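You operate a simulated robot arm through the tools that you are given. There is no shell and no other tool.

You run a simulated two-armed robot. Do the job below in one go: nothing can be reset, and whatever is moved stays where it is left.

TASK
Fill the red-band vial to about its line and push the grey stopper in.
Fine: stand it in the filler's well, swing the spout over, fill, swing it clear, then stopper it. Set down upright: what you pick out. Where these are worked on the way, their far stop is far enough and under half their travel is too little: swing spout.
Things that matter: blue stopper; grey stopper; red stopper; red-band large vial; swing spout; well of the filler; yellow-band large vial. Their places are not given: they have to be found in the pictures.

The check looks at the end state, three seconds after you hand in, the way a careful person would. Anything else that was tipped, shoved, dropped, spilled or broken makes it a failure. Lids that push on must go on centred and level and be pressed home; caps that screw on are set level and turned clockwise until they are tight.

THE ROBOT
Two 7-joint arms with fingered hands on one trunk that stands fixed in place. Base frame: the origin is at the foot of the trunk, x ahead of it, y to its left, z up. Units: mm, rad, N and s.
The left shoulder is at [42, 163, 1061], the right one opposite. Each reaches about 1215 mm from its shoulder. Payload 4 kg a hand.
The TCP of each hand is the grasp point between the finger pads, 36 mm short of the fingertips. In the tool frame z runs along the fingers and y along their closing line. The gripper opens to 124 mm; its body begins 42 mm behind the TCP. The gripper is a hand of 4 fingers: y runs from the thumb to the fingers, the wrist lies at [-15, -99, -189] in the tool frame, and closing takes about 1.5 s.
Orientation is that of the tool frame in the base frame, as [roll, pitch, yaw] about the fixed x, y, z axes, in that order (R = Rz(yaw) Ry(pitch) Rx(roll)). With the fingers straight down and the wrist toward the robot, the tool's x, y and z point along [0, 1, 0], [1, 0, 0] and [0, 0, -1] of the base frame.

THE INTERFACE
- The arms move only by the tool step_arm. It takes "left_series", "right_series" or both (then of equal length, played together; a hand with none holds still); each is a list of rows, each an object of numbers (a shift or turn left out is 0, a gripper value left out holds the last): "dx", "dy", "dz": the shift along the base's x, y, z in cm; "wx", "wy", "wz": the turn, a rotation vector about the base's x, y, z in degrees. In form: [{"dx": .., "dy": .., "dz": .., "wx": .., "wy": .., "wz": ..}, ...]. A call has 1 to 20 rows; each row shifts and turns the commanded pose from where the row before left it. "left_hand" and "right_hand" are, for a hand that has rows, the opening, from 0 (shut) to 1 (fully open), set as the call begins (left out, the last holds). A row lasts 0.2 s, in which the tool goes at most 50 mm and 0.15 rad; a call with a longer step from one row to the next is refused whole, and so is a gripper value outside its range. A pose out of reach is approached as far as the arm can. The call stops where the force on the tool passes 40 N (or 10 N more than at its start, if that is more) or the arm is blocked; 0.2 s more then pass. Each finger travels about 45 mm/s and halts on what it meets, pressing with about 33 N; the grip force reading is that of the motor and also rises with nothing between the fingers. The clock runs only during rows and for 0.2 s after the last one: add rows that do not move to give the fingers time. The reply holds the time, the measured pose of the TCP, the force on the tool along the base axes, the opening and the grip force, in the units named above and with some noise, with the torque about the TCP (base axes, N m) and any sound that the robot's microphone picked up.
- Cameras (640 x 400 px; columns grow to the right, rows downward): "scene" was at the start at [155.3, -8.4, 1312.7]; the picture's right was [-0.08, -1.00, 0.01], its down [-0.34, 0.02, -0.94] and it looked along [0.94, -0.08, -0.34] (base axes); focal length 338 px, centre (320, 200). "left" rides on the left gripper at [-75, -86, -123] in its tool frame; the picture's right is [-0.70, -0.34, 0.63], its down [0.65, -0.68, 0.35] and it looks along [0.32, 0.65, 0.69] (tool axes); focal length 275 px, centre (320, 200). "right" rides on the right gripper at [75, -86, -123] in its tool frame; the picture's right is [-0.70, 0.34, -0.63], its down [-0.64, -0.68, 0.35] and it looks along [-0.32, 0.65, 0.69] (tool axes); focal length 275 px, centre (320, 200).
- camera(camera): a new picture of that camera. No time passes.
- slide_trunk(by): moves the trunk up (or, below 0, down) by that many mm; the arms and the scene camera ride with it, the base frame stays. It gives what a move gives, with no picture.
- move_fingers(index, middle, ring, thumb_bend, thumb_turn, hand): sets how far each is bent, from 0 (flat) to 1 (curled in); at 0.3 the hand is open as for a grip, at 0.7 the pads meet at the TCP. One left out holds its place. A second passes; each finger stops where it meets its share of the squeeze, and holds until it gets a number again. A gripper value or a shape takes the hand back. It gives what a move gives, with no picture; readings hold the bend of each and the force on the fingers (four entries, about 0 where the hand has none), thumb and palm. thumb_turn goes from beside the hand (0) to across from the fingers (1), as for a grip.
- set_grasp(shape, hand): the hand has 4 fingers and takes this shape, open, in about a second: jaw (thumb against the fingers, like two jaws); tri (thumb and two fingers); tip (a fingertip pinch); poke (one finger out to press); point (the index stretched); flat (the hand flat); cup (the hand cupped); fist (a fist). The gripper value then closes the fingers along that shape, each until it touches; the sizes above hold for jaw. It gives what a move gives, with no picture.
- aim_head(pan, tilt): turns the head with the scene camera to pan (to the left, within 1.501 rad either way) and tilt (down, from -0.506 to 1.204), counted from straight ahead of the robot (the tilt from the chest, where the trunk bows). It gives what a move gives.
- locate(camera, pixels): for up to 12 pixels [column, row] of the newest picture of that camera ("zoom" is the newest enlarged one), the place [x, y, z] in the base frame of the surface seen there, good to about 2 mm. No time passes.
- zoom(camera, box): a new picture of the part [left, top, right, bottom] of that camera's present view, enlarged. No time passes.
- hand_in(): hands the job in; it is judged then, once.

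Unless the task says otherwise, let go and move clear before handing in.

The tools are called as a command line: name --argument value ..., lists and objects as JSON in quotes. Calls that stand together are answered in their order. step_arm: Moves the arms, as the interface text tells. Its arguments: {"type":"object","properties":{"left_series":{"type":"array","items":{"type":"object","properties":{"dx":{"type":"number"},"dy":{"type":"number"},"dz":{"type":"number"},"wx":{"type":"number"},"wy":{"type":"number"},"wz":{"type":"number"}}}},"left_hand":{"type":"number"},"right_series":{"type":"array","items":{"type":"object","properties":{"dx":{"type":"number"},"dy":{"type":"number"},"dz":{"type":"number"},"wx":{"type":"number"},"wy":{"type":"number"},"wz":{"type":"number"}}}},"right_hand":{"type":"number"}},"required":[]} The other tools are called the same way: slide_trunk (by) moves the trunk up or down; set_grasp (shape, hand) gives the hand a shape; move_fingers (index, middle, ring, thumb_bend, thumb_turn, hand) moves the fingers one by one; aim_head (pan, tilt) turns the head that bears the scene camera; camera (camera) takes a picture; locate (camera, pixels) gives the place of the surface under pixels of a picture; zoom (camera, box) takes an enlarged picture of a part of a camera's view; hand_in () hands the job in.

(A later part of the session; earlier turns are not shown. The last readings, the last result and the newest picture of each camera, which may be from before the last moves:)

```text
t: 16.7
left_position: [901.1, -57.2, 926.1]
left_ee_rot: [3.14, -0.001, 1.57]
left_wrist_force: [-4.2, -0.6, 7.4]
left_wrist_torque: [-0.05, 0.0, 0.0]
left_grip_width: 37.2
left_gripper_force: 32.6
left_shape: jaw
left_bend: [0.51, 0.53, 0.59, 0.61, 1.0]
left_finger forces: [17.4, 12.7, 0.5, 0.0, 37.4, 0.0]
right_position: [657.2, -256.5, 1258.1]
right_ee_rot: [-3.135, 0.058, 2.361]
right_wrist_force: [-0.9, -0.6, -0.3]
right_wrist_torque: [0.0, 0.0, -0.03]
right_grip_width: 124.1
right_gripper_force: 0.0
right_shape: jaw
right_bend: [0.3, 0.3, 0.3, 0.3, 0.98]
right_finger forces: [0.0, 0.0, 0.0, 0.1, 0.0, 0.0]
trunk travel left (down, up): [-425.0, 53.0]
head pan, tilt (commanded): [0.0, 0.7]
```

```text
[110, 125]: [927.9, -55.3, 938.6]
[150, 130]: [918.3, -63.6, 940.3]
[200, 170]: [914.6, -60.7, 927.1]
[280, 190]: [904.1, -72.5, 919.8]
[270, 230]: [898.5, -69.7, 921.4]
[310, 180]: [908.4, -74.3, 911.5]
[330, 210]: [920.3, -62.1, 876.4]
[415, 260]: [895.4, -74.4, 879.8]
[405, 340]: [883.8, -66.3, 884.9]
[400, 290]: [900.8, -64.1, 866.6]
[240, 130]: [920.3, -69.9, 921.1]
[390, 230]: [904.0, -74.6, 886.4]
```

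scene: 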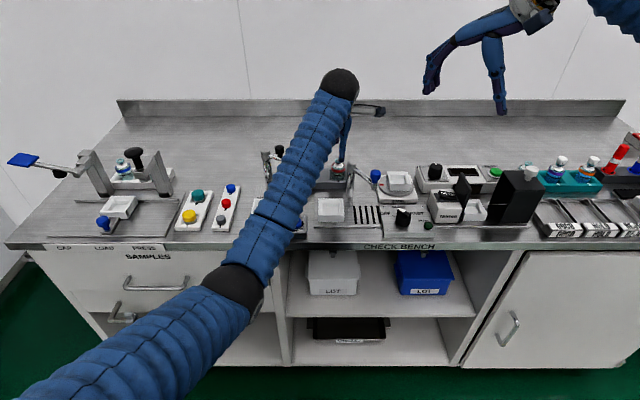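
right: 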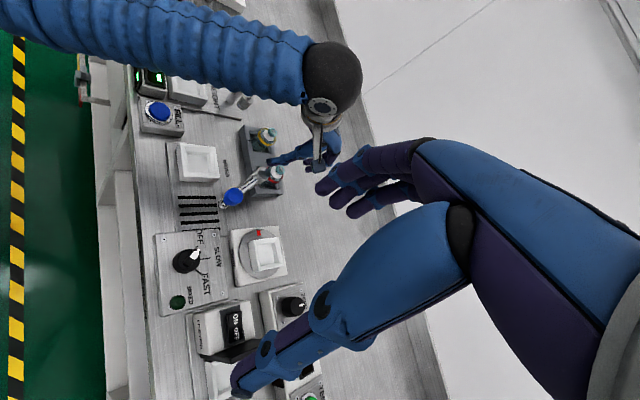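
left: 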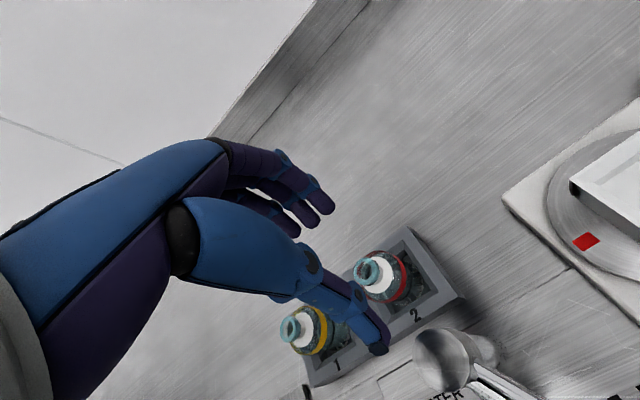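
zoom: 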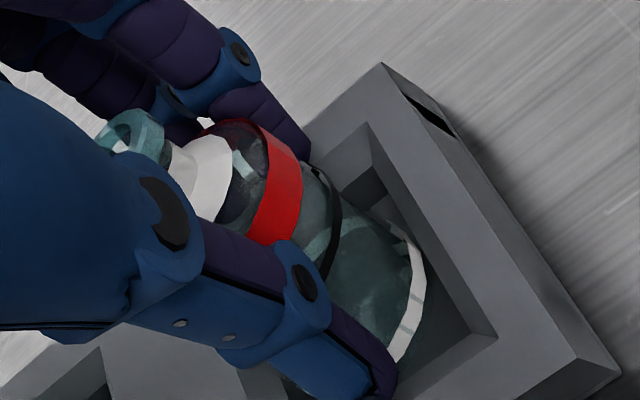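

The lip centre is now near x≈925 while the base stayed near x≈900, so the closing thumb tilted the vial ~20°. I'll reopen in small steps so it settles upright in its slot, then re-grip from a narrower opening.

step_arm --left_series '[{}, {}, {}]' --left_hand 0.36

zoom --camera "left" --box '[280, 180, 420, 300]'

```text
t: 17.5
left_position: [901.3, -57.1, 924.9]
left_ee_rot: [-3.14, 0.0, 1.572]
left_wrist_force: [-0.9, 0.4, -0.7]
left_wrist_torque: [-0.01, -0.02, -0.02]
left_grip_width: 45.5
left_gripper_force: 0.0
left_shape: jaw
left_bend: [0.48, 0.51, 0.5, 0.6, 1.0]
left_finger forces: [0.3, 0.4, 0.1, 0.0, 0.6, 0.1]
right_position: [657.7, -257.9, 1256.3]
right_ee_rot: [-3.135, 0.057, 2.362]
right_wrist_force: [0.9, -0.3, -0.2]
right_wrist_torque: [-0.01, -0.01, 0.02]
right_grip_width: 123.8
right_gripper_force: 0.2
right_shape: jaw
right_bend: [0.3, 0.3, 0.3, 0.3, 0.98]
right_finger forces: [0.1, 0.0, 0.1, 0.1, 0.0, 0.1]
trunk travel left (down, up): [-425.0, 53.0]
head pan, tilt (commanded): [0.0, 0.7]
```

```text
3.33 times, centred on (350, 240) of left
```

zoom: 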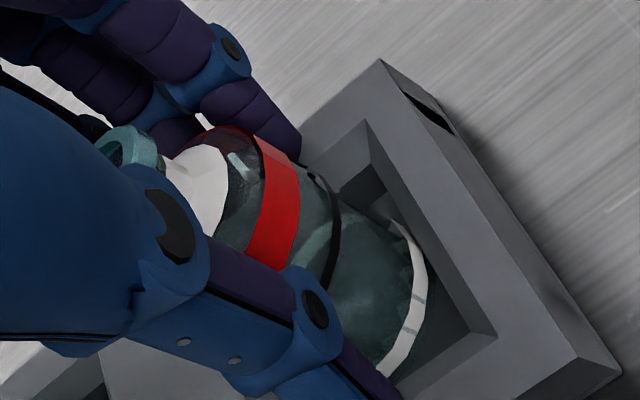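

locate --camera "zoom" --pixels '[[110, 130], [145, 140], [150, 160], [280, 200], [265, 250], [415, 300], [390, 355], [425, 270], [330, 250], [335, 210]]'

zoom --camera "scene" --box '[315, 140, 365, 190]'

locate --camera "zoom" --pixels '[[315, 300], [320, 250], [325, 175], [315, 310], [280, 312], [350, 308], [355, 185], [265, 290], [330, 220]]'

```text
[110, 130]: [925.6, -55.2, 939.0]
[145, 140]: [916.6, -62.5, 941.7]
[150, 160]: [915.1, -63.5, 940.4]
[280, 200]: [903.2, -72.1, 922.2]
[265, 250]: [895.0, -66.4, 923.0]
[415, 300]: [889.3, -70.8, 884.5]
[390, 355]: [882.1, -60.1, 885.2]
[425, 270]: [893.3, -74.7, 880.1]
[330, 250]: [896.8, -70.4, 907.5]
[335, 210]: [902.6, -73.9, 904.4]
```

```text
8.00 times, centred on (340, 165) of scene
```

zoom: 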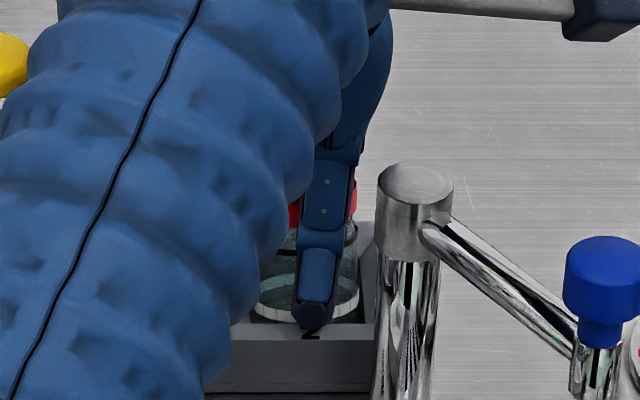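

```text
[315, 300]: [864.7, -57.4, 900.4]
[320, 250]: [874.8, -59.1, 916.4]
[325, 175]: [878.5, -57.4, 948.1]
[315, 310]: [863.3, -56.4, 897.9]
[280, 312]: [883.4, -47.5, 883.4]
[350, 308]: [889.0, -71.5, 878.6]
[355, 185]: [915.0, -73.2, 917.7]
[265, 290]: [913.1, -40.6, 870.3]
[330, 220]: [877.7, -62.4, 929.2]
```

The thumb leads the closing (thumb bend 0.60 vs fingers 0.50), so the grip centre sits ~10 mm beyond the TCP. I'll reopen to 0.65, check the vial is upright again, then shift the hand back ~9 mm.

step_arm --left_series '[{}, {}, {}, {}]' --left_hand 0.65

zoom --camera "left" --box '[280, 180, 420, 300]'

locate --camera "zoom" --pixels '[[280, 200], [250, 250], [415, 300], [200, 180], [330, 250], [335, 210]]'

zoom --camera "scene" --box '[315, 140, 365, 190]'

```text
t: 18.5
left_position: [900.8, -55.8, 925.4]
left_ee_rot: [-3.141, -0.001, 1.57]
left_wrist_force: [-0.3, 0.3, -0.2]
left_wrist_torque: [-0.02, 0.0, 0.02]
left_grip_width: 79.9
left_gripper_force: 0.0
left_shape: jaw
left_bend: [0.36, 0.4, 0.38, 0.52, 0.99]
left_finger forces: [0.0, 0.1, 0.0, 0.1, 0.0, 0.0]
right_position: [657.7, -258.0, 1255.7]
right_ee_rot: [-3.134, 0.058, 2.36]
right_wrist_force: [-0.4, -0.6, -0.1]
right_wrist_torque: [-0.01, 0.0, 0.01]
right_grip_width: 123.9
right_gripper_force: 0.2
right_shape: jaw
right_bend: [0.3, 0.3, 0.3, 0.3, 0.98]
right_finger forces: [0.0, 0.0, 0.0, 0.0, 0.1, 0.0]
trunk travel left (down, up): [-425.0, 53.0]
head pan, tilt (commanded): [0.0, 0.7]
```

```text
3.33 times, centred on (350, 240) of left
```

zoom: 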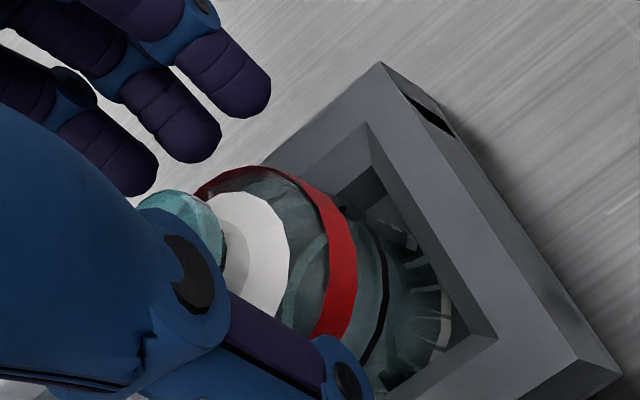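

```text
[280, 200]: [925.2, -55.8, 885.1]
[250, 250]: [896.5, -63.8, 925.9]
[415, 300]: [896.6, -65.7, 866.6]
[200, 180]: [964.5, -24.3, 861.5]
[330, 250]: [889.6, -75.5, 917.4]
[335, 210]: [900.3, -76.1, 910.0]
```

```text
8.00 times, centred on (340, 165) of scene
```

zoom: 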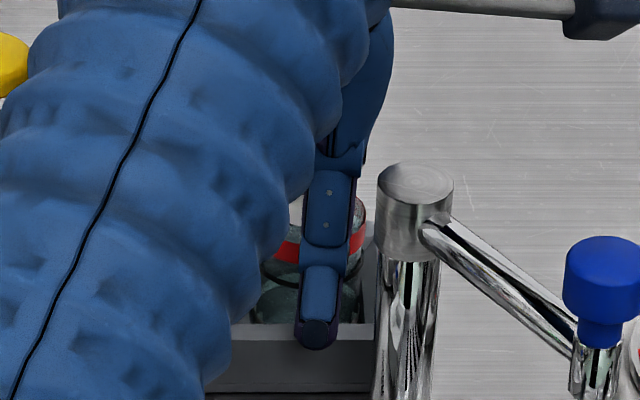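

The vial settled upright again (band edge at y≈-76, z≈910–917). Now shift the hand 9 mm toward the robot and close to 0.36, then check.

step_arm --left_series '[{"dx": -0.9}, {}]'

step_arm --left_series '[{}, {}, {}, {}, {}]' --left_hand 0.37

zoom --camera "left" --box '[280, 180, 420, 300]'

zoom --camera "scene" --box '[315, 140, 365, 190]'

```text
t: 19.1
left_position: [892.1, -57.2, 925.3]
left_ee_rot: [3.142, 0.0, 1.569]
left_wrist_force: [0.2, 0.7, 0.0]
left_wrist_torque: [0.0, -0.03, 0.0]
left_grip_width: 80.3
left_gripper_force: 0.1
left_shape: jaw
left_bend: [0.36, 0.4, 0.38, 0.52, 0.99]
left_finger forces: [0.0, 0.1, 0.0, 0.0, 0.0, 0.0]
right_position: [657.9, -256.8, 1255.5]
right_ee_rot: [-3.135, 0.059, 2.362]
right_wrist_force: [-0.1, 0.0, 0.0]
right_wrist_torque: [-0.01, -0.02, 0.0]
right_grip_width: 124.0
right_gripper_force: 0.0
right_shape: jaw
right_bend: [0.3, 0.3, 0.3, 0.3, 0.98]
right_finger forces: [0.0, 0.1, 0.0, 0.0, 0.1, 0.1]
trunk travel left (down, up): [-425.0, 53.0]
head pan, tilt (commanded): [0.0, 0.7]
```

```text
t: 20.3
left_position: [891.8, -57.1, 928.1]
left_ee_rot: [3.139, 0.0, 1.569]
left_wrist_force: [2.7, -0.1, 12.2]
left_wrist_torque: [0.01, -0.39, 0.0]
left_grip_width: 37.9
left_gripper_force: 33.4
left_shape: jaw
left_bend: [0.48, 0.51, 0.59, 0.62, 1.0]
left_finger forces: [19.2, 15.1, 2.5, 0.0, 38.6, 0.0]
right_position: [657.3, -257.2, 1257.0]
right_ee_rot: [-3.137, 0.059, 2.364]
right_wrist_force: [0.6, -0.1, -0.8]
right_wrist_torque: [-0.01, 0.0, 0.0]
right_grip_width: 123.8
right_gripper_force: 0.0
right_shape: jaw
right_bend: [0.3, 0.3, 0.3, 0.3, 0.98]
right_finger forces: [0.0, 0.0, 0.1, 0.0, 0.1, 0.0]
trunk travel left (down, up): [-425.0, 53.0]
head pan, tilt (commanded): [0.0, 0.7]
```

```text
3.33 times, centred on (350, 240) of left
```

zoom: 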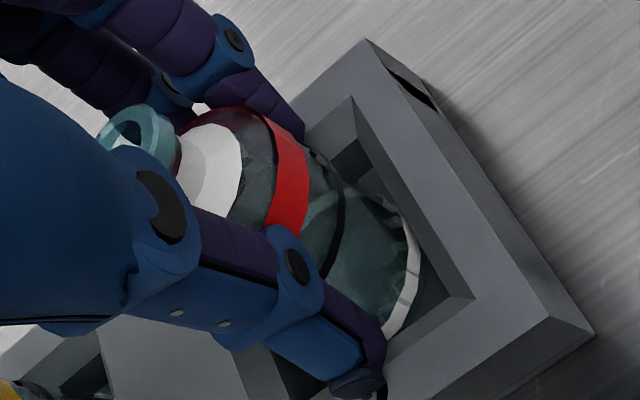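

```text
8.00 times, centred on (340, 165) of scene
```

zoom: 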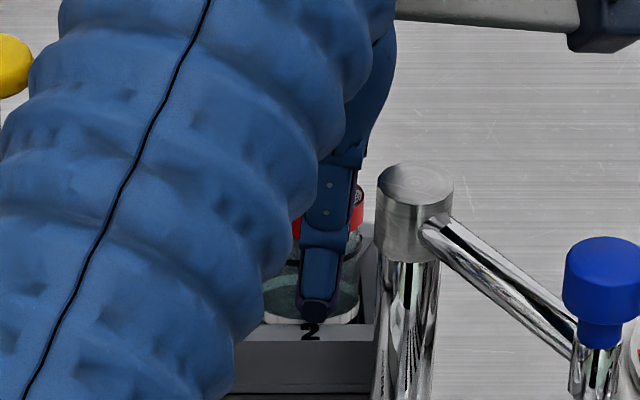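

Grip force is full and there's a 12 N upward push on the hand; I'll measure lip and base-ring positions to see the tilt.

locate --camera "zoom" --pixels '[[315, 290], [320, 250], [325, 200], [315, 310], [280, 318], [350, 312], [310, 330], [360, 215]]'

zoom --camera "left" --box '[280, 180, 420, 300]'

locate --camera "zoom" --pixels '[[110, 130], [165, 125], [160, 150], [290, 180], [280, 220], [418, 260], [395, 325], [410, 240], [340, 200], [330, 250], [360, 385], [345, 380]]'

```text
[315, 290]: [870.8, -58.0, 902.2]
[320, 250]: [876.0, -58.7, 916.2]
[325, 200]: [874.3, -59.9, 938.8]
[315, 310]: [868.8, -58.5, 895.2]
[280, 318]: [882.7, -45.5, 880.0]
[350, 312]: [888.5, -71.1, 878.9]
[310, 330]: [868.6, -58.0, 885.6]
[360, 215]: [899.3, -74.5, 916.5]
```

```text
3.33 times, centred on (350, 240) of left
```

zoom: 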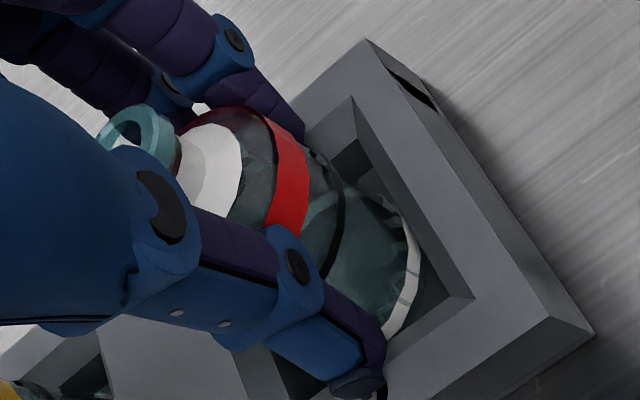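

```text
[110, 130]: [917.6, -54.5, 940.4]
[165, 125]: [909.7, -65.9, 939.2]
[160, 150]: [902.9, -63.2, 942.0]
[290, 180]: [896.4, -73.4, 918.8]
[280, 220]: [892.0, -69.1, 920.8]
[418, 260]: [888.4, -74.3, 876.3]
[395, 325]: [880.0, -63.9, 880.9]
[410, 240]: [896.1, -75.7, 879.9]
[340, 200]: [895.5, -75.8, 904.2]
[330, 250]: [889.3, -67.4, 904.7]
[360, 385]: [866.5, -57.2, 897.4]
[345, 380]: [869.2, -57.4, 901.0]
```

Tilt dropped to ~12° after the 9 mm shift, so another ~9 mm shift (and 3 mm up, to unload the thumb tip from the rack) should make it nearly upright. Reopening and repeating.

step_arm --left_series '[{}, {}, {}, {}]' --left_hand 0.65

step_arm --left_series '[{"dx": -0.95, "dz": 0.3}, {}, {}]'

zoom --camera "left" --box '[280, 180, 420, 300]'

locate --camera "zoom" --pixels '[[250, 120], [240, 150], [330, 180], [400, 230], [440, 250], [370, 250], [200, 150], [180, 160]]'

```text
t: 21.3
left_position: [892.9, -56.4, 926.4]
left_ee_rot: [3.14, 0.001, 1.572]
left_wrist_force: [0.7, -0.2, 0.4]
left_wrist_torque: [0.02, -0.01, 0.01]
left_grip_width: 80.5
left_gripper_force: 0.1
left_shape: jaw
left_bend: [0.36, 0.4, 0.38, 0.52, 0.99]
left_finger forces: [0.0, 0.0, 0.1, 0.0, 0.0, 0.1]
right_position: [659.1, -257.0, 1256.4]
right_ee_rot: [-3.135, 0.059, 2.362]
right_wrist_force: [-0.9, -0.1, -0.6]
right_wrist_torque: [-0.02, 0.02, 0.01]
right_grip_width: 124.0
right_gripper_force: 0.1
right_shape: jaw
right_bend: [0.3, 0.3, 0.3, 0.3, 0.98]
right_finger forces: [0.0, 0.0, 0.0, 0.0, 0.0, 0.0]
trunk travel left (down, up): [-425.0, 53.0]
head pan, tilt (commanded): [0.0, 0.7]
```

```text
t: 22.1
left_position: [883.2, -56.1, 928.7]
left_ee_rot: [-3.142, 0.0, 1.569]
left_wrist_force: [0.3, 0.0, 0.4]
left_wrist_torque: [0.0, -0.04, 0.03]
left_grip_width: 80.6
left_gripper_force: 0.0
left_shape: jaw
left_bend: [0.36, 0.4, 0.38, 0.52, 0.99]
left_finger forces: [0.0, 0.1, 0.0, 0.1, 0.0, 0.1]
right_position: [658.5, -257.2, 1257.2]
right_ee_rot: [-3.136, 0.059, 2.362]
right_wrist_force: [0.1, -0.2, -0.8]
right_wrist_torque: [0.04, 0.02, 0.01]
right_grip_width: 124.1
right_gripper_force: 0.0
right_shape: jaw
right_bend: [0.3, 0.3, 0.3, 0.3, 0.98]
right_finger forces: [0.0, 0.1, 0.0, 0.0, 0.0, 0.0]
trunk travel left (down, up): [-425.0, 53.0]
head pan, tilt (commanded): [0.0, 0.7]
```

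```text
3.33 times, centred on (350, 240) of left
```

zoom: 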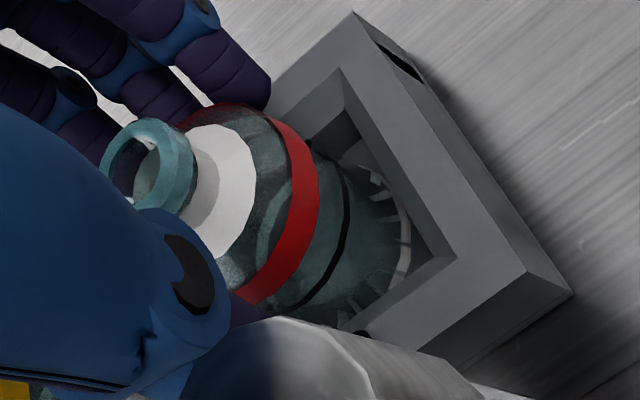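

```text
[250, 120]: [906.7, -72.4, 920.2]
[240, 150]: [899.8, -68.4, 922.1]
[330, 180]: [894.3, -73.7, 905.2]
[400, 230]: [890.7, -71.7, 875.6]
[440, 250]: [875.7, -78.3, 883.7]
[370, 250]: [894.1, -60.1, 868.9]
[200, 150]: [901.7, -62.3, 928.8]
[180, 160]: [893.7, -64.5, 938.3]
```

The vial is upright (lip near point (894,-64,938)). Closing now.

step_arm --left_series '[{}, {}, {}, {}, {}, {}]' --left_hand 0.37

zoom --camera "left" --box '[280, 180, 420, 300]'

locate --camera "zoom" --pixels '[[110, 150], [170, 150], [165, 170], [290, 180], [280, 220], [405, 240], [390, 300], [330, 180], [330, 250]]'

zoom --camera "scene" --box '[315, 140, 365, 190]'

```text
t: 23.5
left_position: [883.7, -55.5, 929.0]
left_ee_rot: [-3.141, 0.0, 1.571]
left_wrist_force: [11.4, 0.1, 7.2]
left_wrist_torque: [-0.02, -0.6, -0.02]
left_grip_width: 51.6
left_gripper_force: 0.0
left_shape: jaw
left_bend: [0.44, 0.47, 0.5, 0.59, 1.0]
left_finger forces: [5.3, 6.6, 0.0, 0.0, 0.1, 0.0]
right_position: [658.6, -257.3, 1256.6]
right_ee_rot: [-3.134, 0.057, 2.362]
right_wrist_force: [0.9, -0.1, -0.6]
right_wrist_torque: [-0.01, 0.01, 0.02]
right_grip_width: 123.9
right_gripper_force: 0.0
right_shape: jaw
right_bend: [0.3, 0.3, 0.3, 0.3, 0.98]
right_finger forces: [0.0, 0.0, 0.1, 0.1, 0.0, 0.0]
trunk travel left (down, up): [-425.0, 53.0]
head pan, tilt (commanded): [0.0, 0.7]
```

```text
3.33 times, centred on (350, 240) of left
```

zoom: 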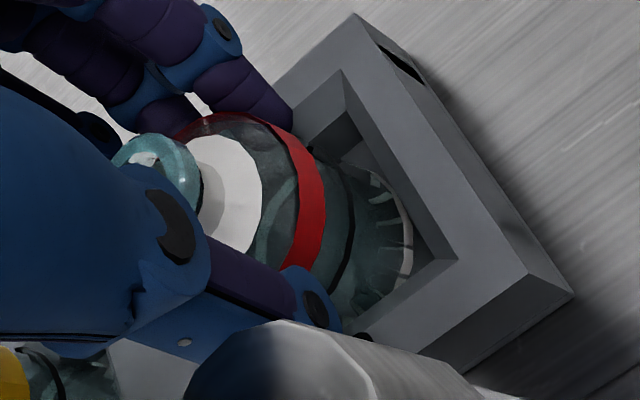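

```text
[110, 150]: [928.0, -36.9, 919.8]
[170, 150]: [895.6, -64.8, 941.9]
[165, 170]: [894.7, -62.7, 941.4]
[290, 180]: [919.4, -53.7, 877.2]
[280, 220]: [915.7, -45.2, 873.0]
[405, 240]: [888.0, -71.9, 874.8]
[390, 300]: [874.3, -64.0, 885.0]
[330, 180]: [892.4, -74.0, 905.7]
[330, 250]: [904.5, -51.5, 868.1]
```

```text
8.00 times, centred on (340, 165) of scene
```

zoom: 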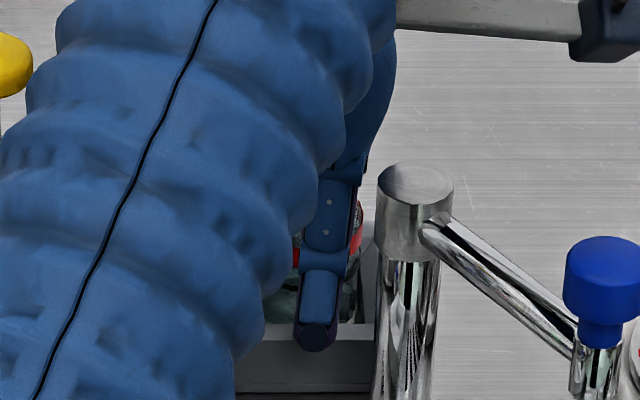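

The fingers touch (5–7 N) and the vial stays upright while the thumb isn't touching yet. I'll close further so the thumb meets it.

step_arm --left_series '[{}, {}, {}, {}, {}]' --left_hand 0.25

zoom --camera "left" --box '[280, 180, 420, 300]'

locate --camera "zoom" --pixels '[[110, 150], [170, 150], [165, 170], [290, 180], [280, 220], [405, 240], [390, 300], [330, 180], [330, 250]]'

zoom --camera "scene" --box '[315, 140, 365, 190]'

```text
t: 24.7
left_position: [883.1, -57.4, 928.6]
left_ee_rot: [3.14, 0.001, 1.569]
left_wrist_force: [1.1, -1.2, 3.7]
left_wrist_torque: [-0.03, -0.21, -0.02]
left_grip_width: 40.2
left_gripper_force: 33.0
left_shape: jaw
left_bend: [0.42, 0.45, 0.52, 0.66, 1.0]
left_finger forces: [19.0, 14.0, 1.7, 0.0, 37.7, 0.0]
right_position: [658.1, -256.9, 1256.4]
right_ee_rot: [-3.133, 0.057, 2.363]
right_wrist_force: [0.2, 0.0, 1.2]
right_wrist_torque: [0.01, 0.01, -0.02]
right_grip_width: 123.8
right_gripper_force: 0.1
right_shape: jaw
right_bend: [0.3, 0.3, 0.3, 0.3, 0.98]
right_finger forces: [0.0, 0.0, 0.0, 0.1, 0.1, 0.1]
trunk travel left (down, up): [-425.0, 53.0]
head pan, tilt (commanded): [0.0, 0.7]
```

```text
3.33 times, centred on (350, 240) of left
```

zoom: 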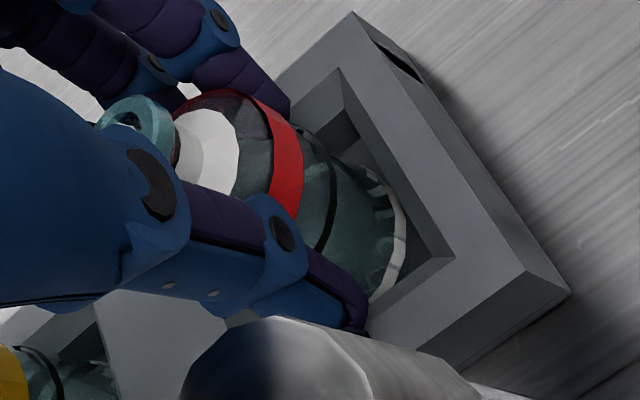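

```text
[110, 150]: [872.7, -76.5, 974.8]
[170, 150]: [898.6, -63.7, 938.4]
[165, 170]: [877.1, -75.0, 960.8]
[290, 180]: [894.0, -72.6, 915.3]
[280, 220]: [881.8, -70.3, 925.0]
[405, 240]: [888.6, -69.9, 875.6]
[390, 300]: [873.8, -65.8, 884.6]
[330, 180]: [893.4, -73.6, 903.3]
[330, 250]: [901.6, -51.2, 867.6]
```

```text
8.00 times, centred on (340, 165) of scene
```

zoom: 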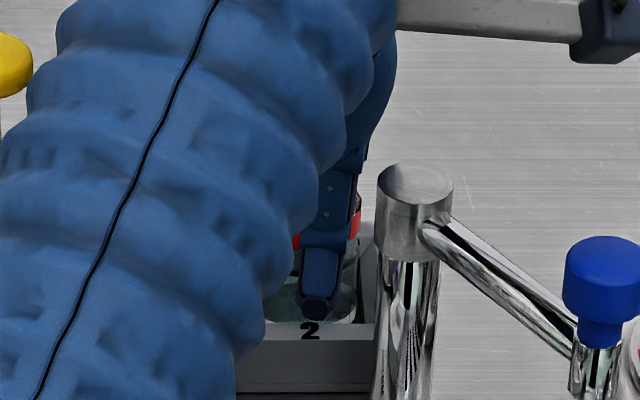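

It's gripped firmly (fingers 19/14 N, thumb 38 N) and close to upright. I'll lift it slowly to about z≈1060, clear of the post and gauge.

step_arm --left_series '[{"dz": 1}, {"dz": 1}, {"dz": 1}, {"dz": 1}, {"dz": 1}, {"dz": 1}, {"dz": 1}, {}]'

camera --camera "left"

zoom --camera "right" --box '[230, 90, 350, 200]'

zoom --camera "scene" --box '[290, 100, 390, 200]'

```text
t: 26.5
left_position: [883.2, -55.6, 997.9]
left_ee_rot: [3.141, -0.001, 1.571]
left_wrist_force: [-0.6, -1.1, -0.4]
left_wrist_torque: [-0.01, 0.0, 0.0]
left_grip_width: 39.2
left_gripper_force: 32.7
left_shape: jaw
left_bend: [0.42, 0.45, 0.52, 0.66, 1.0]
left_finger forces: [18.8, 14.0, 1.6, 0.0, 37.5, 0.1]
right_position: [658.6, -256.9, 1254.9]
right_ee_rot: [-3.133, 0.057, 2.363]
right_wrist_force: [-0.2, -0.1, -0.4]
right_wrist_torque: [0.02, -0.02, 0.0]
right_grip_width: 123.8
right_gripper_force: 0.1
right_shape: jaw
right_bend: [0.3, 0.3, 0.3, 0.3, 0.98]
right_finger forces: [0.0, 0.0, 0.1, 0.0, 0.0, 0.0]
trunk travel left (down, up): [-425.0, 53.0]
head pan, tilt (commanded): [0.0, 0.7]
```

```text
taken
```

left: 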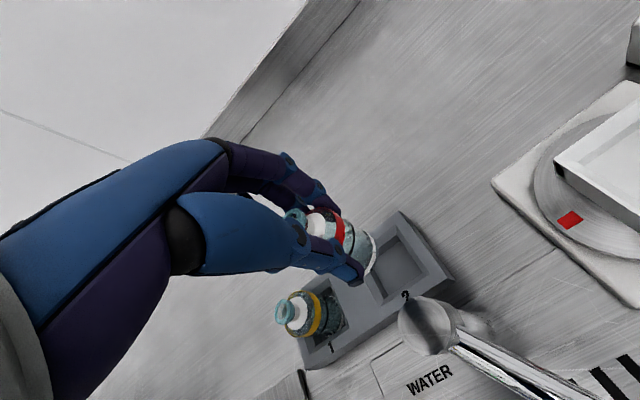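

```text
3.64 times, centred on (290, 145) of right
```

zoom: 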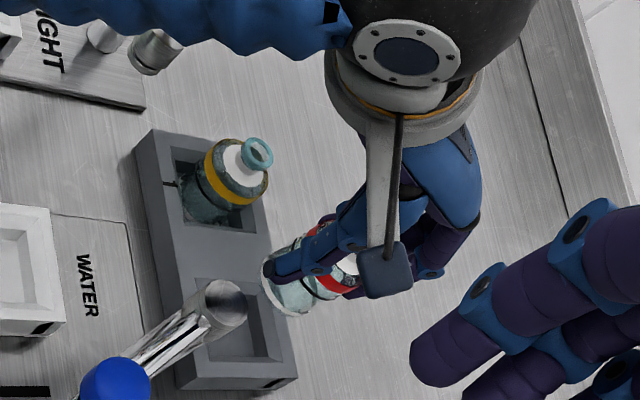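

```text
4.00 times, centred on (340, 150) of scene
```

zoom: 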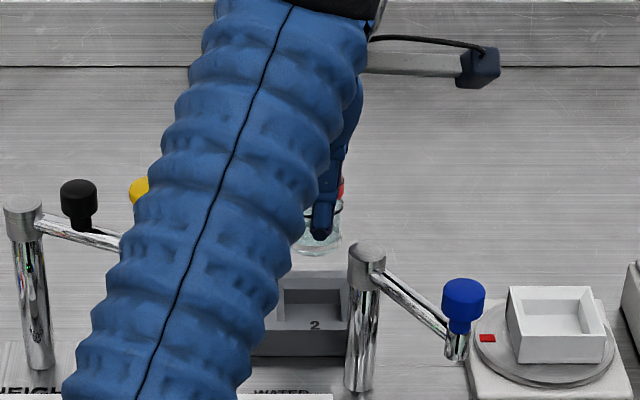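

The vial is out of the rack and held; it looks tilted compared with the yellow one. Zooming to measure its tilt in the hand.

zoom --camera "right" --box '[265, 130, 325, 185]'

locate --camera "zoom" --pixels '[[170, 260], [220, 310], [300, 270], [340, 260], [310, 170], [400, 245], [230, 290], [260, 305], [150, 240]]'

zoom --camera "left" --box '[270, 180, 390, 290]'

locate --camera "zoom" --pixels '[[130, 120], [170, 140], [290, 170], [285, 200], [310, 160], [345, 190], [405, 230], [400, 280], [385, 305], [410, 210]]'

```text
7.27 times, centred on (295, 158) of right
```

zoom: 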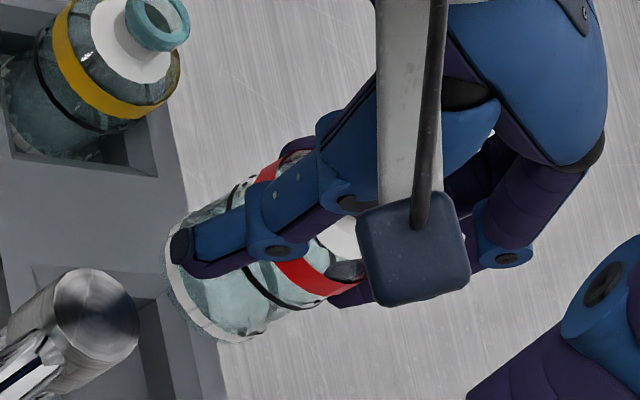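

```text
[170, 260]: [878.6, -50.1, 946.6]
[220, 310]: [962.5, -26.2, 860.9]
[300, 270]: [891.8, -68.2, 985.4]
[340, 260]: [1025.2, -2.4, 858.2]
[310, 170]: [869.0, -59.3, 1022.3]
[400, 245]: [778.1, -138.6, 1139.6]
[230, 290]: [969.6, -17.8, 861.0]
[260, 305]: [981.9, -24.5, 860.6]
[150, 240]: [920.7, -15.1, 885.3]
```

```text
3.64 times, centred on (330, 235) of left
```

zoom: 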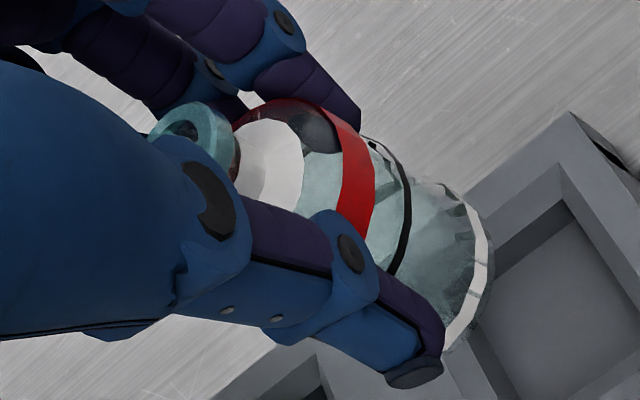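

```text
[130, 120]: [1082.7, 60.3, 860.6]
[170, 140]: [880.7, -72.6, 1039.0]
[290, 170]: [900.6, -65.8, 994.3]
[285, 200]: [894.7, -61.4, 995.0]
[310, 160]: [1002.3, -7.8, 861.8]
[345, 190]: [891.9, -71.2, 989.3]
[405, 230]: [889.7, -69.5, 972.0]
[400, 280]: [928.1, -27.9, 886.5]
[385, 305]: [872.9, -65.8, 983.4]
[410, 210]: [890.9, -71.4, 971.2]
```

locate --camera "zoom" --pixels '[[487, 260], [480, 290], [462, 328], [475, 225], [225, 140], [215, 118], [232, 165], [365, 160], [362, 220], [408, 190], [398, 255], [350, 130]]'

zoom --camera "right" --box '[265, 130, 325, 185]'

locate --camera "zoom" --pixels '[[175, 300], [200, 325], [230, 337], [172, 285], [280, 305], [262, 285], [330, 290], [300, 275], [350, 270], [245, 190], [265, 175]]'

```text
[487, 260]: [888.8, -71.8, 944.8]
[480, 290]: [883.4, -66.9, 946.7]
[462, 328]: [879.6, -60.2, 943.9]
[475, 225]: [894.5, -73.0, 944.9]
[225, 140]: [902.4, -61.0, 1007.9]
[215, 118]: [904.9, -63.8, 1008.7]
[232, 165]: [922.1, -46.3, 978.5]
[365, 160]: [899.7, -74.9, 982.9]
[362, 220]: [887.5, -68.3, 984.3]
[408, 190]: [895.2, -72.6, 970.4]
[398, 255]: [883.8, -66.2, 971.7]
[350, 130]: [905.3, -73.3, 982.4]
```

```text
7.27 times, centred on (295, 158) of right
```

zoom: 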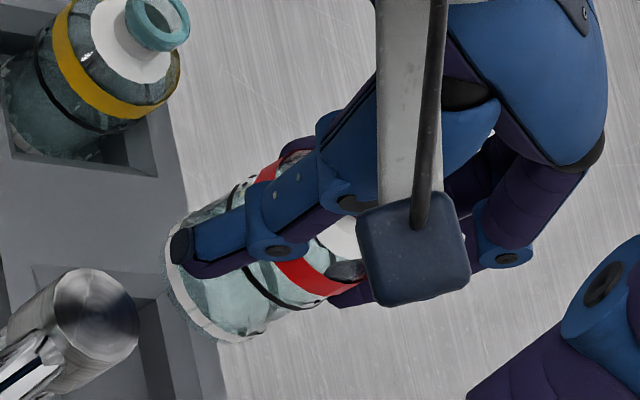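

```text
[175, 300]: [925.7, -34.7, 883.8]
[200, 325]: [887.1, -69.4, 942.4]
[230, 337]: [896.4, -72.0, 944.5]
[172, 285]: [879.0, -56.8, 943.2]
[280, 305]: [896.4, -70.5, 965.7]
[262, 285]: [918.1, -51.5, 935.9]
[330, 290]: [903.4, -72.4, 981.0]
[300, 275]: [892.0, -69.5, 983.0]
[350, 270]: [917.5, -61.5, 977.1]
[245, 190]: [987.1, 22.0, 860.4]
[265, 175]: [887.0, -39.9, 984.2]
```

The base ring is nearly level around (897.5,-54.5,944) and the axis leans ~7° toward +x. I'll raise it above the post, rotate -7° about y to level it, and back the right hand off a little.

step_arm --left_series '[{"dz": 2}, {"dz": 2}, {"dz": 2.5}, {"wy": -2.5}, {"wy": -2.5}, {"wy": -2}, {}]' --right_series '[{"dy": -2}, {"dy": -2}, {"dy": -2}, {"dy": -2}, {}, {}, {}]'

zoom --camera "right" --box '[230, 90, 370, 210]'

zoom --camera "left" --box '[270, 180, 390, 290]'

locate --camera "zoom" --pixels '[[487, 260], [480, 290], [462, 328], [475, 225], [225, 140], [215, 118], [232, 155], [365, 160], [362, 220], [408, 190], [398, 255], [350, 130]]'

```text
t: 28.1
left_position: [884.1, -56.0, 1062.2]
left_ee_rot: [3.019, 0.001, 1.57]
left_wrist_force: [-0.5, 0.5, -0.4]
left_wrist_torque: [-0.02, 0.0, -0.02]
left_grip_width: 39.4
left_gripper_force: 33.4
left_shape: jaw
left_bend: [0.42, 0.45, 0.52, 0.66, 1.0]
left_finger forces: [18.8, 13.9, 1.7, 0.0, 37.2, 0.1]
right_position: [657.9, -266.4, 1257.6]
right_ee_rot: [-3.135, 0.058, 2.359]
right_wrist_force: [0.2, -0.8, -0.3]
right_wrist_torque: [0.0, 0.02, -0.02]
right_grip_width: 123.8
right_gripper_force: 0.0
right_shape: jaw
right_bend: [0.3, 0.3, 0.3, 0.3, 0.98]
right_finger forces: [0.0, 0.0, 0.1, 0.1, 0.0, 0.1]
right hand out of reach, approached as far as the arm can: row 1, 2, 3, 4
trunk travel left (down, up): [-425.0, 53.0]
head pan, tilt (commanded): [0.0, 0.7]
```

```text
3.33 times, centred on (300, 150) of right
```

zoom: 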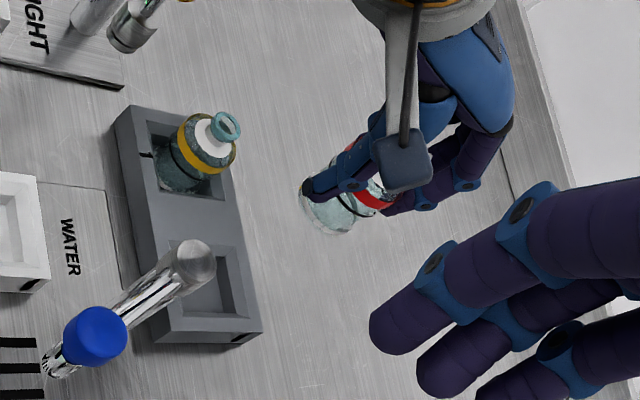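

```text
3.64 times, centred on (330, 235) of left
```

zoom: 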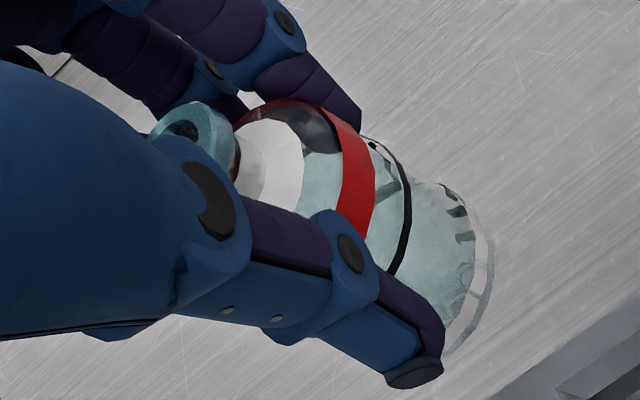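

```text
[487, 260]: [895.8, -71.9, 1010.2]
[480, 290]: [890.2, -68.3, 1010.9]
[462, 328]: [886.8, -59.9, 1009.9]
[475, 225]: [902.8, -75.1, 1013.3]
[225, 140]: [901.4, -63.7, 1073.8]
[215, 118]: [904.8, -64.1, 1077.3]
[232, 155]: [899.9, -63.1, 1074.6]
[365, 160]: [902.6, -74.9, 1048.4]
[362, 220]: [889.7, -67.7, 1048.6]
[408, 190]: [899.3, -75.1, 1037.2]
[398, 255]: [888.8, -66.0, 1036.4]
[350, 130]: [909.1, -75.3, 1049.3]
```

The vial is now within a few degrees of upright, base centre near (905,-55.5,1010). I'll re-measure the well precisely from the raised scene camera before moving over it.

zoom --camera "scene" --box '[305, 185, 365, 235]'

zoom --camera "right" --box '[170, 110, 250, 180]'

```text
8.00 times, centred on (335, 210) of scene
```

zoom: 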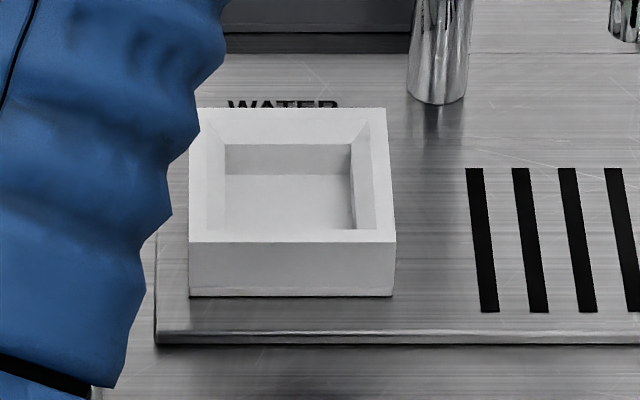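

```text
5.71 times, centred on (210, 145) of right
```

zoom: 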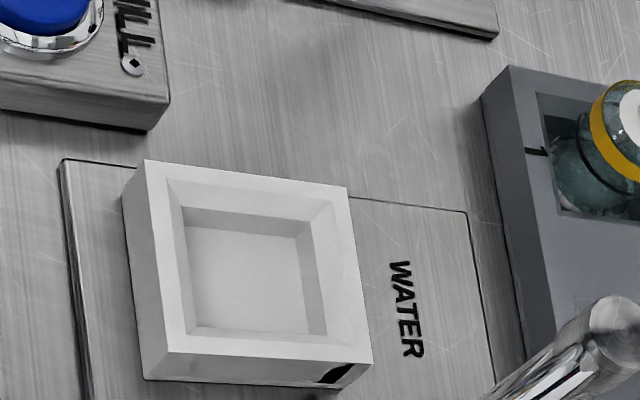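

locate --camera "zoom" --pixels '[[152, 168], [342, 193], [365, 355], [172, 348], [185, 222], [297, 238], [308, 325], [200, 315], [245, 275], [130, 195], [350, 270], [240, 178]]'

zoom --camera "scene" --box '[305, 185, 365, 235]'

locate --camera "zoom" --pixels '[[205, 112], [382, 112], [388, 236], [193, 236], [228, 178], [350, 178], [345, 222], [230, 222], [290, 200], [290, 150], [290, 130], [290, 118]]'

```text
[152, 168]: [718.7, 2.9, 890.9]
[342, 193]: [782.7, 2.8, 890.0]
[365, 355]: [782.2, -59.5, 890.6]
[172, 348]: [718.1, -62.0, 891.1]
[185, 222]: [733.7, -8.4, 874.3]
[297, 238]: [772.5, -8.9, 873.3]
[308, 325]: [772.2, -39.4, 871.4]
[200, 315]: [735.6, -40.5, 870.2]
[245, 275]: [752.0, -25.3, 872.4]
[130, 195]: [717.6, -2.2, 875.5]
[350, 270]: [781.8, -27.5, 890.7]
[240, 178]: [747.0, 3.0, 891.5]
```

```text
8.00 times, centred on (335, 210) of scene
```

zoom: 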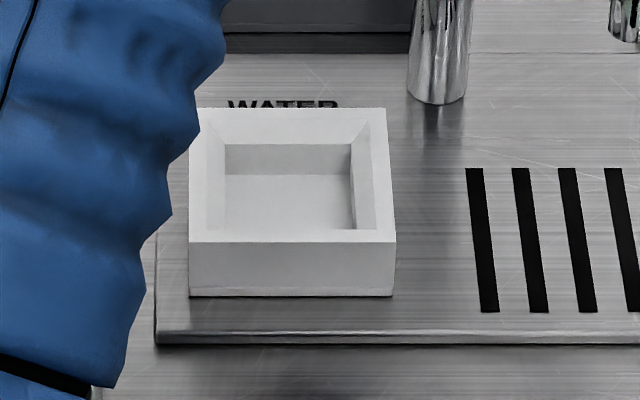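

```text
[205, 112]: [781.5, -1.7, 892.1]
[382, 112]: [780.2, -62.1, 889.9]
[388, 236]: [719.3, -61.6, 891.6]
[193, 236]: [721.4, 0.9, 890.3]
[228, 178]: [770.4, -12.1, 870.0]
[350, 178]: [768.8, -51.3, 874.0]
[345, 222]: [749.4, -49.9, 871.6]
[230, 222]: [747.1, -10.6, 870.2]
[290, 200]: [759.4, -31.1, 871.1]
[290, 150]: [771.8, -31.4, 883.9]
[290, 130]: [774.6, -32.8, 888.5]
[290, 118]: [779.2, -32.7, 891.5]
```

Well centre is (751,-30), floor z≈871, rim z≈891. Moving the vial over the well at height, then down until its base is just above the rim.

step_arm --left_series '[{"dx": -1.925, "dy": 0.32}, {"dx": -1.925, "dy": 0.32}, {"dx": -1.925, "dy": 0.32}, {"dx": -1.925, "dy": 0.32}, {"dx": -1.925, "dy": 0.32}, {"dx": -1.925, "dy": 0.32}, {"dx": -1.925, "dy": 0.32}, {"dx": -1.925, "dy": 0.31}, {"dz": -2}, {"dz": -2}, {"dz": -2}, {"dz": -2}, {"dz": -1.5}, {}]'

zoom --camera "right" --box '[130, 80, 290, 200]'

camera --camera "left"

zoom --camera "scene" --box '[270, 130, 390, 240]'

```text
t: 31.3
left_position: [746.7, -5.0, 989.4]
left_ee_rot: [2.981, -0.029, 1.594]
left_wrist_force: [0.5, 1.4, -0.5]
left_wrist_torque: [-0.01, 0.0, 0.02]
left_grip_width: 38.6
left_gripper_force: 33.0
left_shape: jaw
left_bend: [0.43, 0.45, 0.52, 0.66, 1.0]
left_finger forces: [19.0, 14.0, 1.7, 0.1, 36.5, 0.0]
right_position: [657.6, -266.2, 1257.3]
right_ee_rot: [-3.135, 0.058, 2.36]
right_wrist_force: [-0.7, -0.3, -0.2]
right_wrist_torque: [0.01, -0.01, 0.01]
right_grip_width: 123.9
right_gripper_force: 0.0
right_shape: jaw
right_bend: [0.3, 0.3, 0.3, 0.3, 0.98]
right_finger forces: [0.0, 0.0, 0.0, 0.0, 0.0, 0.1]
trunk travel left (down, up): [-425.0, 53.0]
head pan, tilt (commanded): [0.0, 0.7]
stopped in row 14 (left hand): the arm was blocked; the commanded pose is now the measured one
```

```text
3.33 times, centred on (210, 140) of right
```

zoom: 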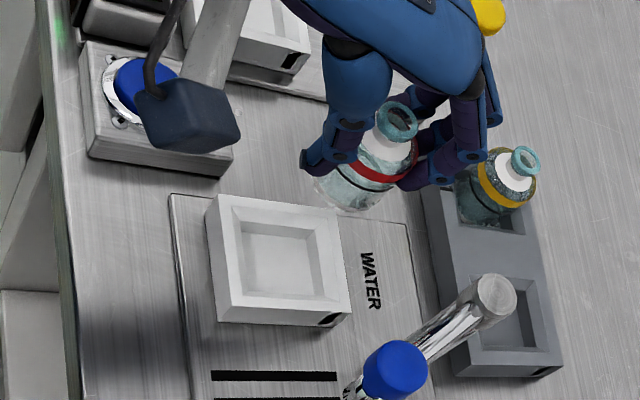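

```text
taken
```

left: 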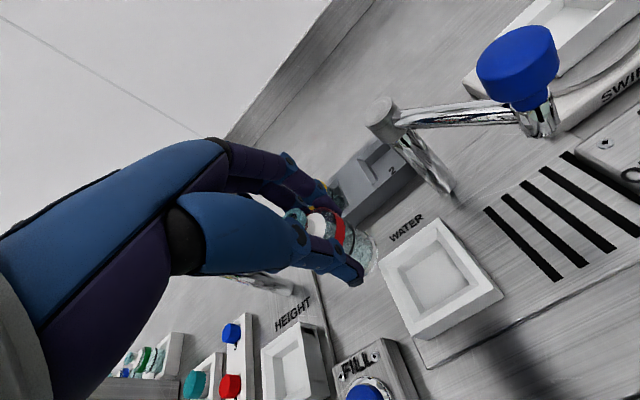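

```text
3.64 times, centred on (330, 185) of scene
```

zoom: 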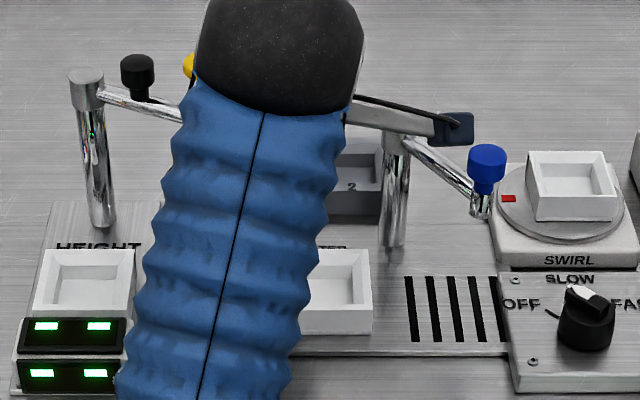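

The arm was blocked with TCP at (747,-5,989) without hand forces, so something on the forearm/elbow or a joint limit is in the way. I'll look at the whole arm.

camera --camera "scene"

locate --camera "scene" --pixels '[[335, 150], [320, 180], [310, 210], [300, 240], [290, 280], [280, 320], [250, 350], [298, 148], [281, 155], [310, 260]]'

camera --camera "right"

```text
taken
```

scene: 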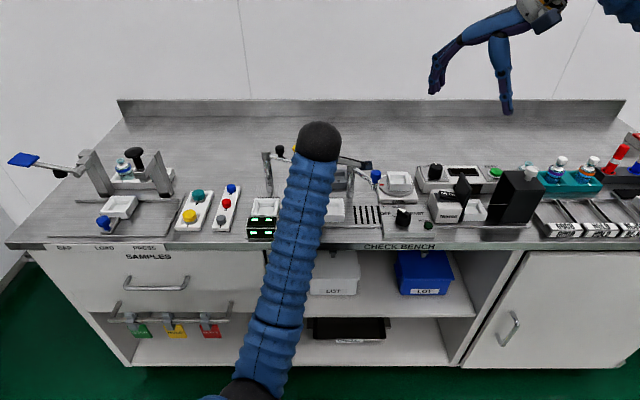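

```text
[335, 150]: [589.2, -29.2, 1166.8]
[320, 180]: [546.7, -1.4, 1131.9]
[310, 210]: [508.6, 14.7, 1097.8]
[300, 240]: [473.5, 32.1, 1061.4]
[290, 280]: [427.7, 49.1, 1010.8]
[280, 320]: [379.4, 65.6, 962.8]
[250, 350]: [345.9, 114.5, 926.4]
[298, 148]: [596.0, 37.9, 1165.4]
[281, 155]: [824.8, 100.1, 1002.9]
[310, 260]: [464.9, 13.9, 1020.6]
```

```text
taken
```

right: 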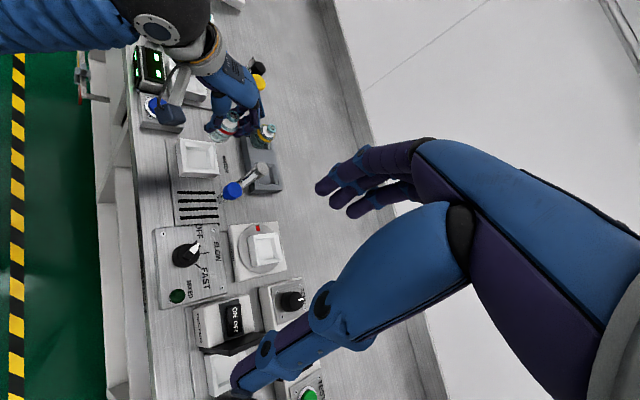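

The elbow is now low and close to the trunk (about (340,112,900)), so the arm likely jams against the body. I'll lift, and turn the hand's wrist to the left (yaw -30°) so the elbow swings outward, re-levelling the tool at the same time.

step_arm --left_series '[{"dz": 1.5, "dx": 0.5}, {"dz": 1.5}, {"dz": 1.5, "wx": -0.9, "wy": 1}, {"dz": 1, "wx": -0.9, "wy": 1.1}, {"wz": -5, "dx": -0.1}, {"wz": -5, "dx": -0.1}, {"wz": -5, "dx": -0.1}, {"wz": -5, "dx": -0.1}, {"wz": -5, "dx": -0.1}, {"wz": -5}, {}]'

camera --camera "scene"

zoom --camera "right" --box '[130, 60, 290, 200]'

```text
t: 33.7
left_position: [747.0, -9.4, 1044.4]
left_ee_rot: [3.021, 0.004, 1.067]
left_wrist_force: [-0.3, 0.7, 0.2]
left_wrist_torque: [-0.01, 0.0, -0.01]
left_grip_width: 38.2
left_gripper_force: 32.7
left_shape: jaw
left_bend: [0.43, 0.46, 0.52, 0.66, 1.0]
left_finger forces: [19.1, 14.4, 1.9, 0.1, 35.8, 0.0]
right_position: [657.7, -267.8, 1256.4]
right_ee_rot: [-3.137, 0.057, 2.359]
right_wrist_force: [0.0, 0.1, -0.4]
right_wrist_torque: [-0.01, 0.01, 0.0]
right_grip_width: 123.9
right_gripper_force: 0.1
right_shape: jaw
right_bend: [0.3, 0.3, 0.3, 0.3, 0.98]
right_finger forces: [0.0, 0.0, 0.1, 0.1, 0.0, 0.2]
trunk travel left (down, up): [-425.0, 53.0]
head pan, tilt (commanded): [0.0, 0.7]
```

```text
taken
```

scene: 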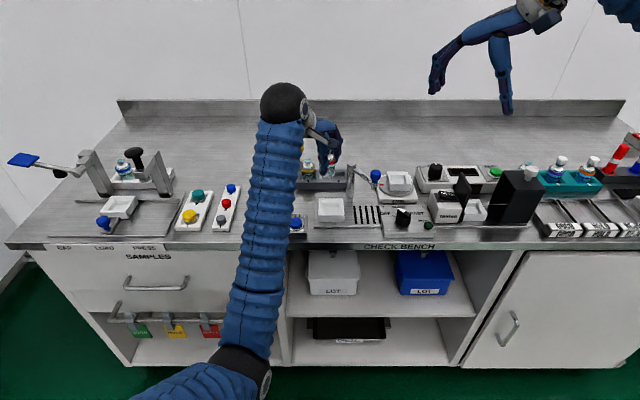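

```text
2.86 times, centred on (210, 130) of right
```

zoom: 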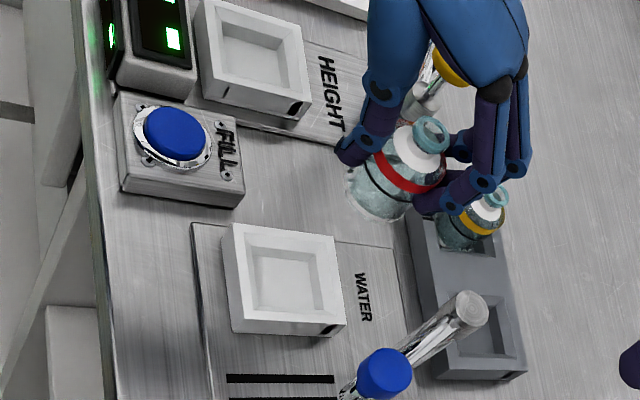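

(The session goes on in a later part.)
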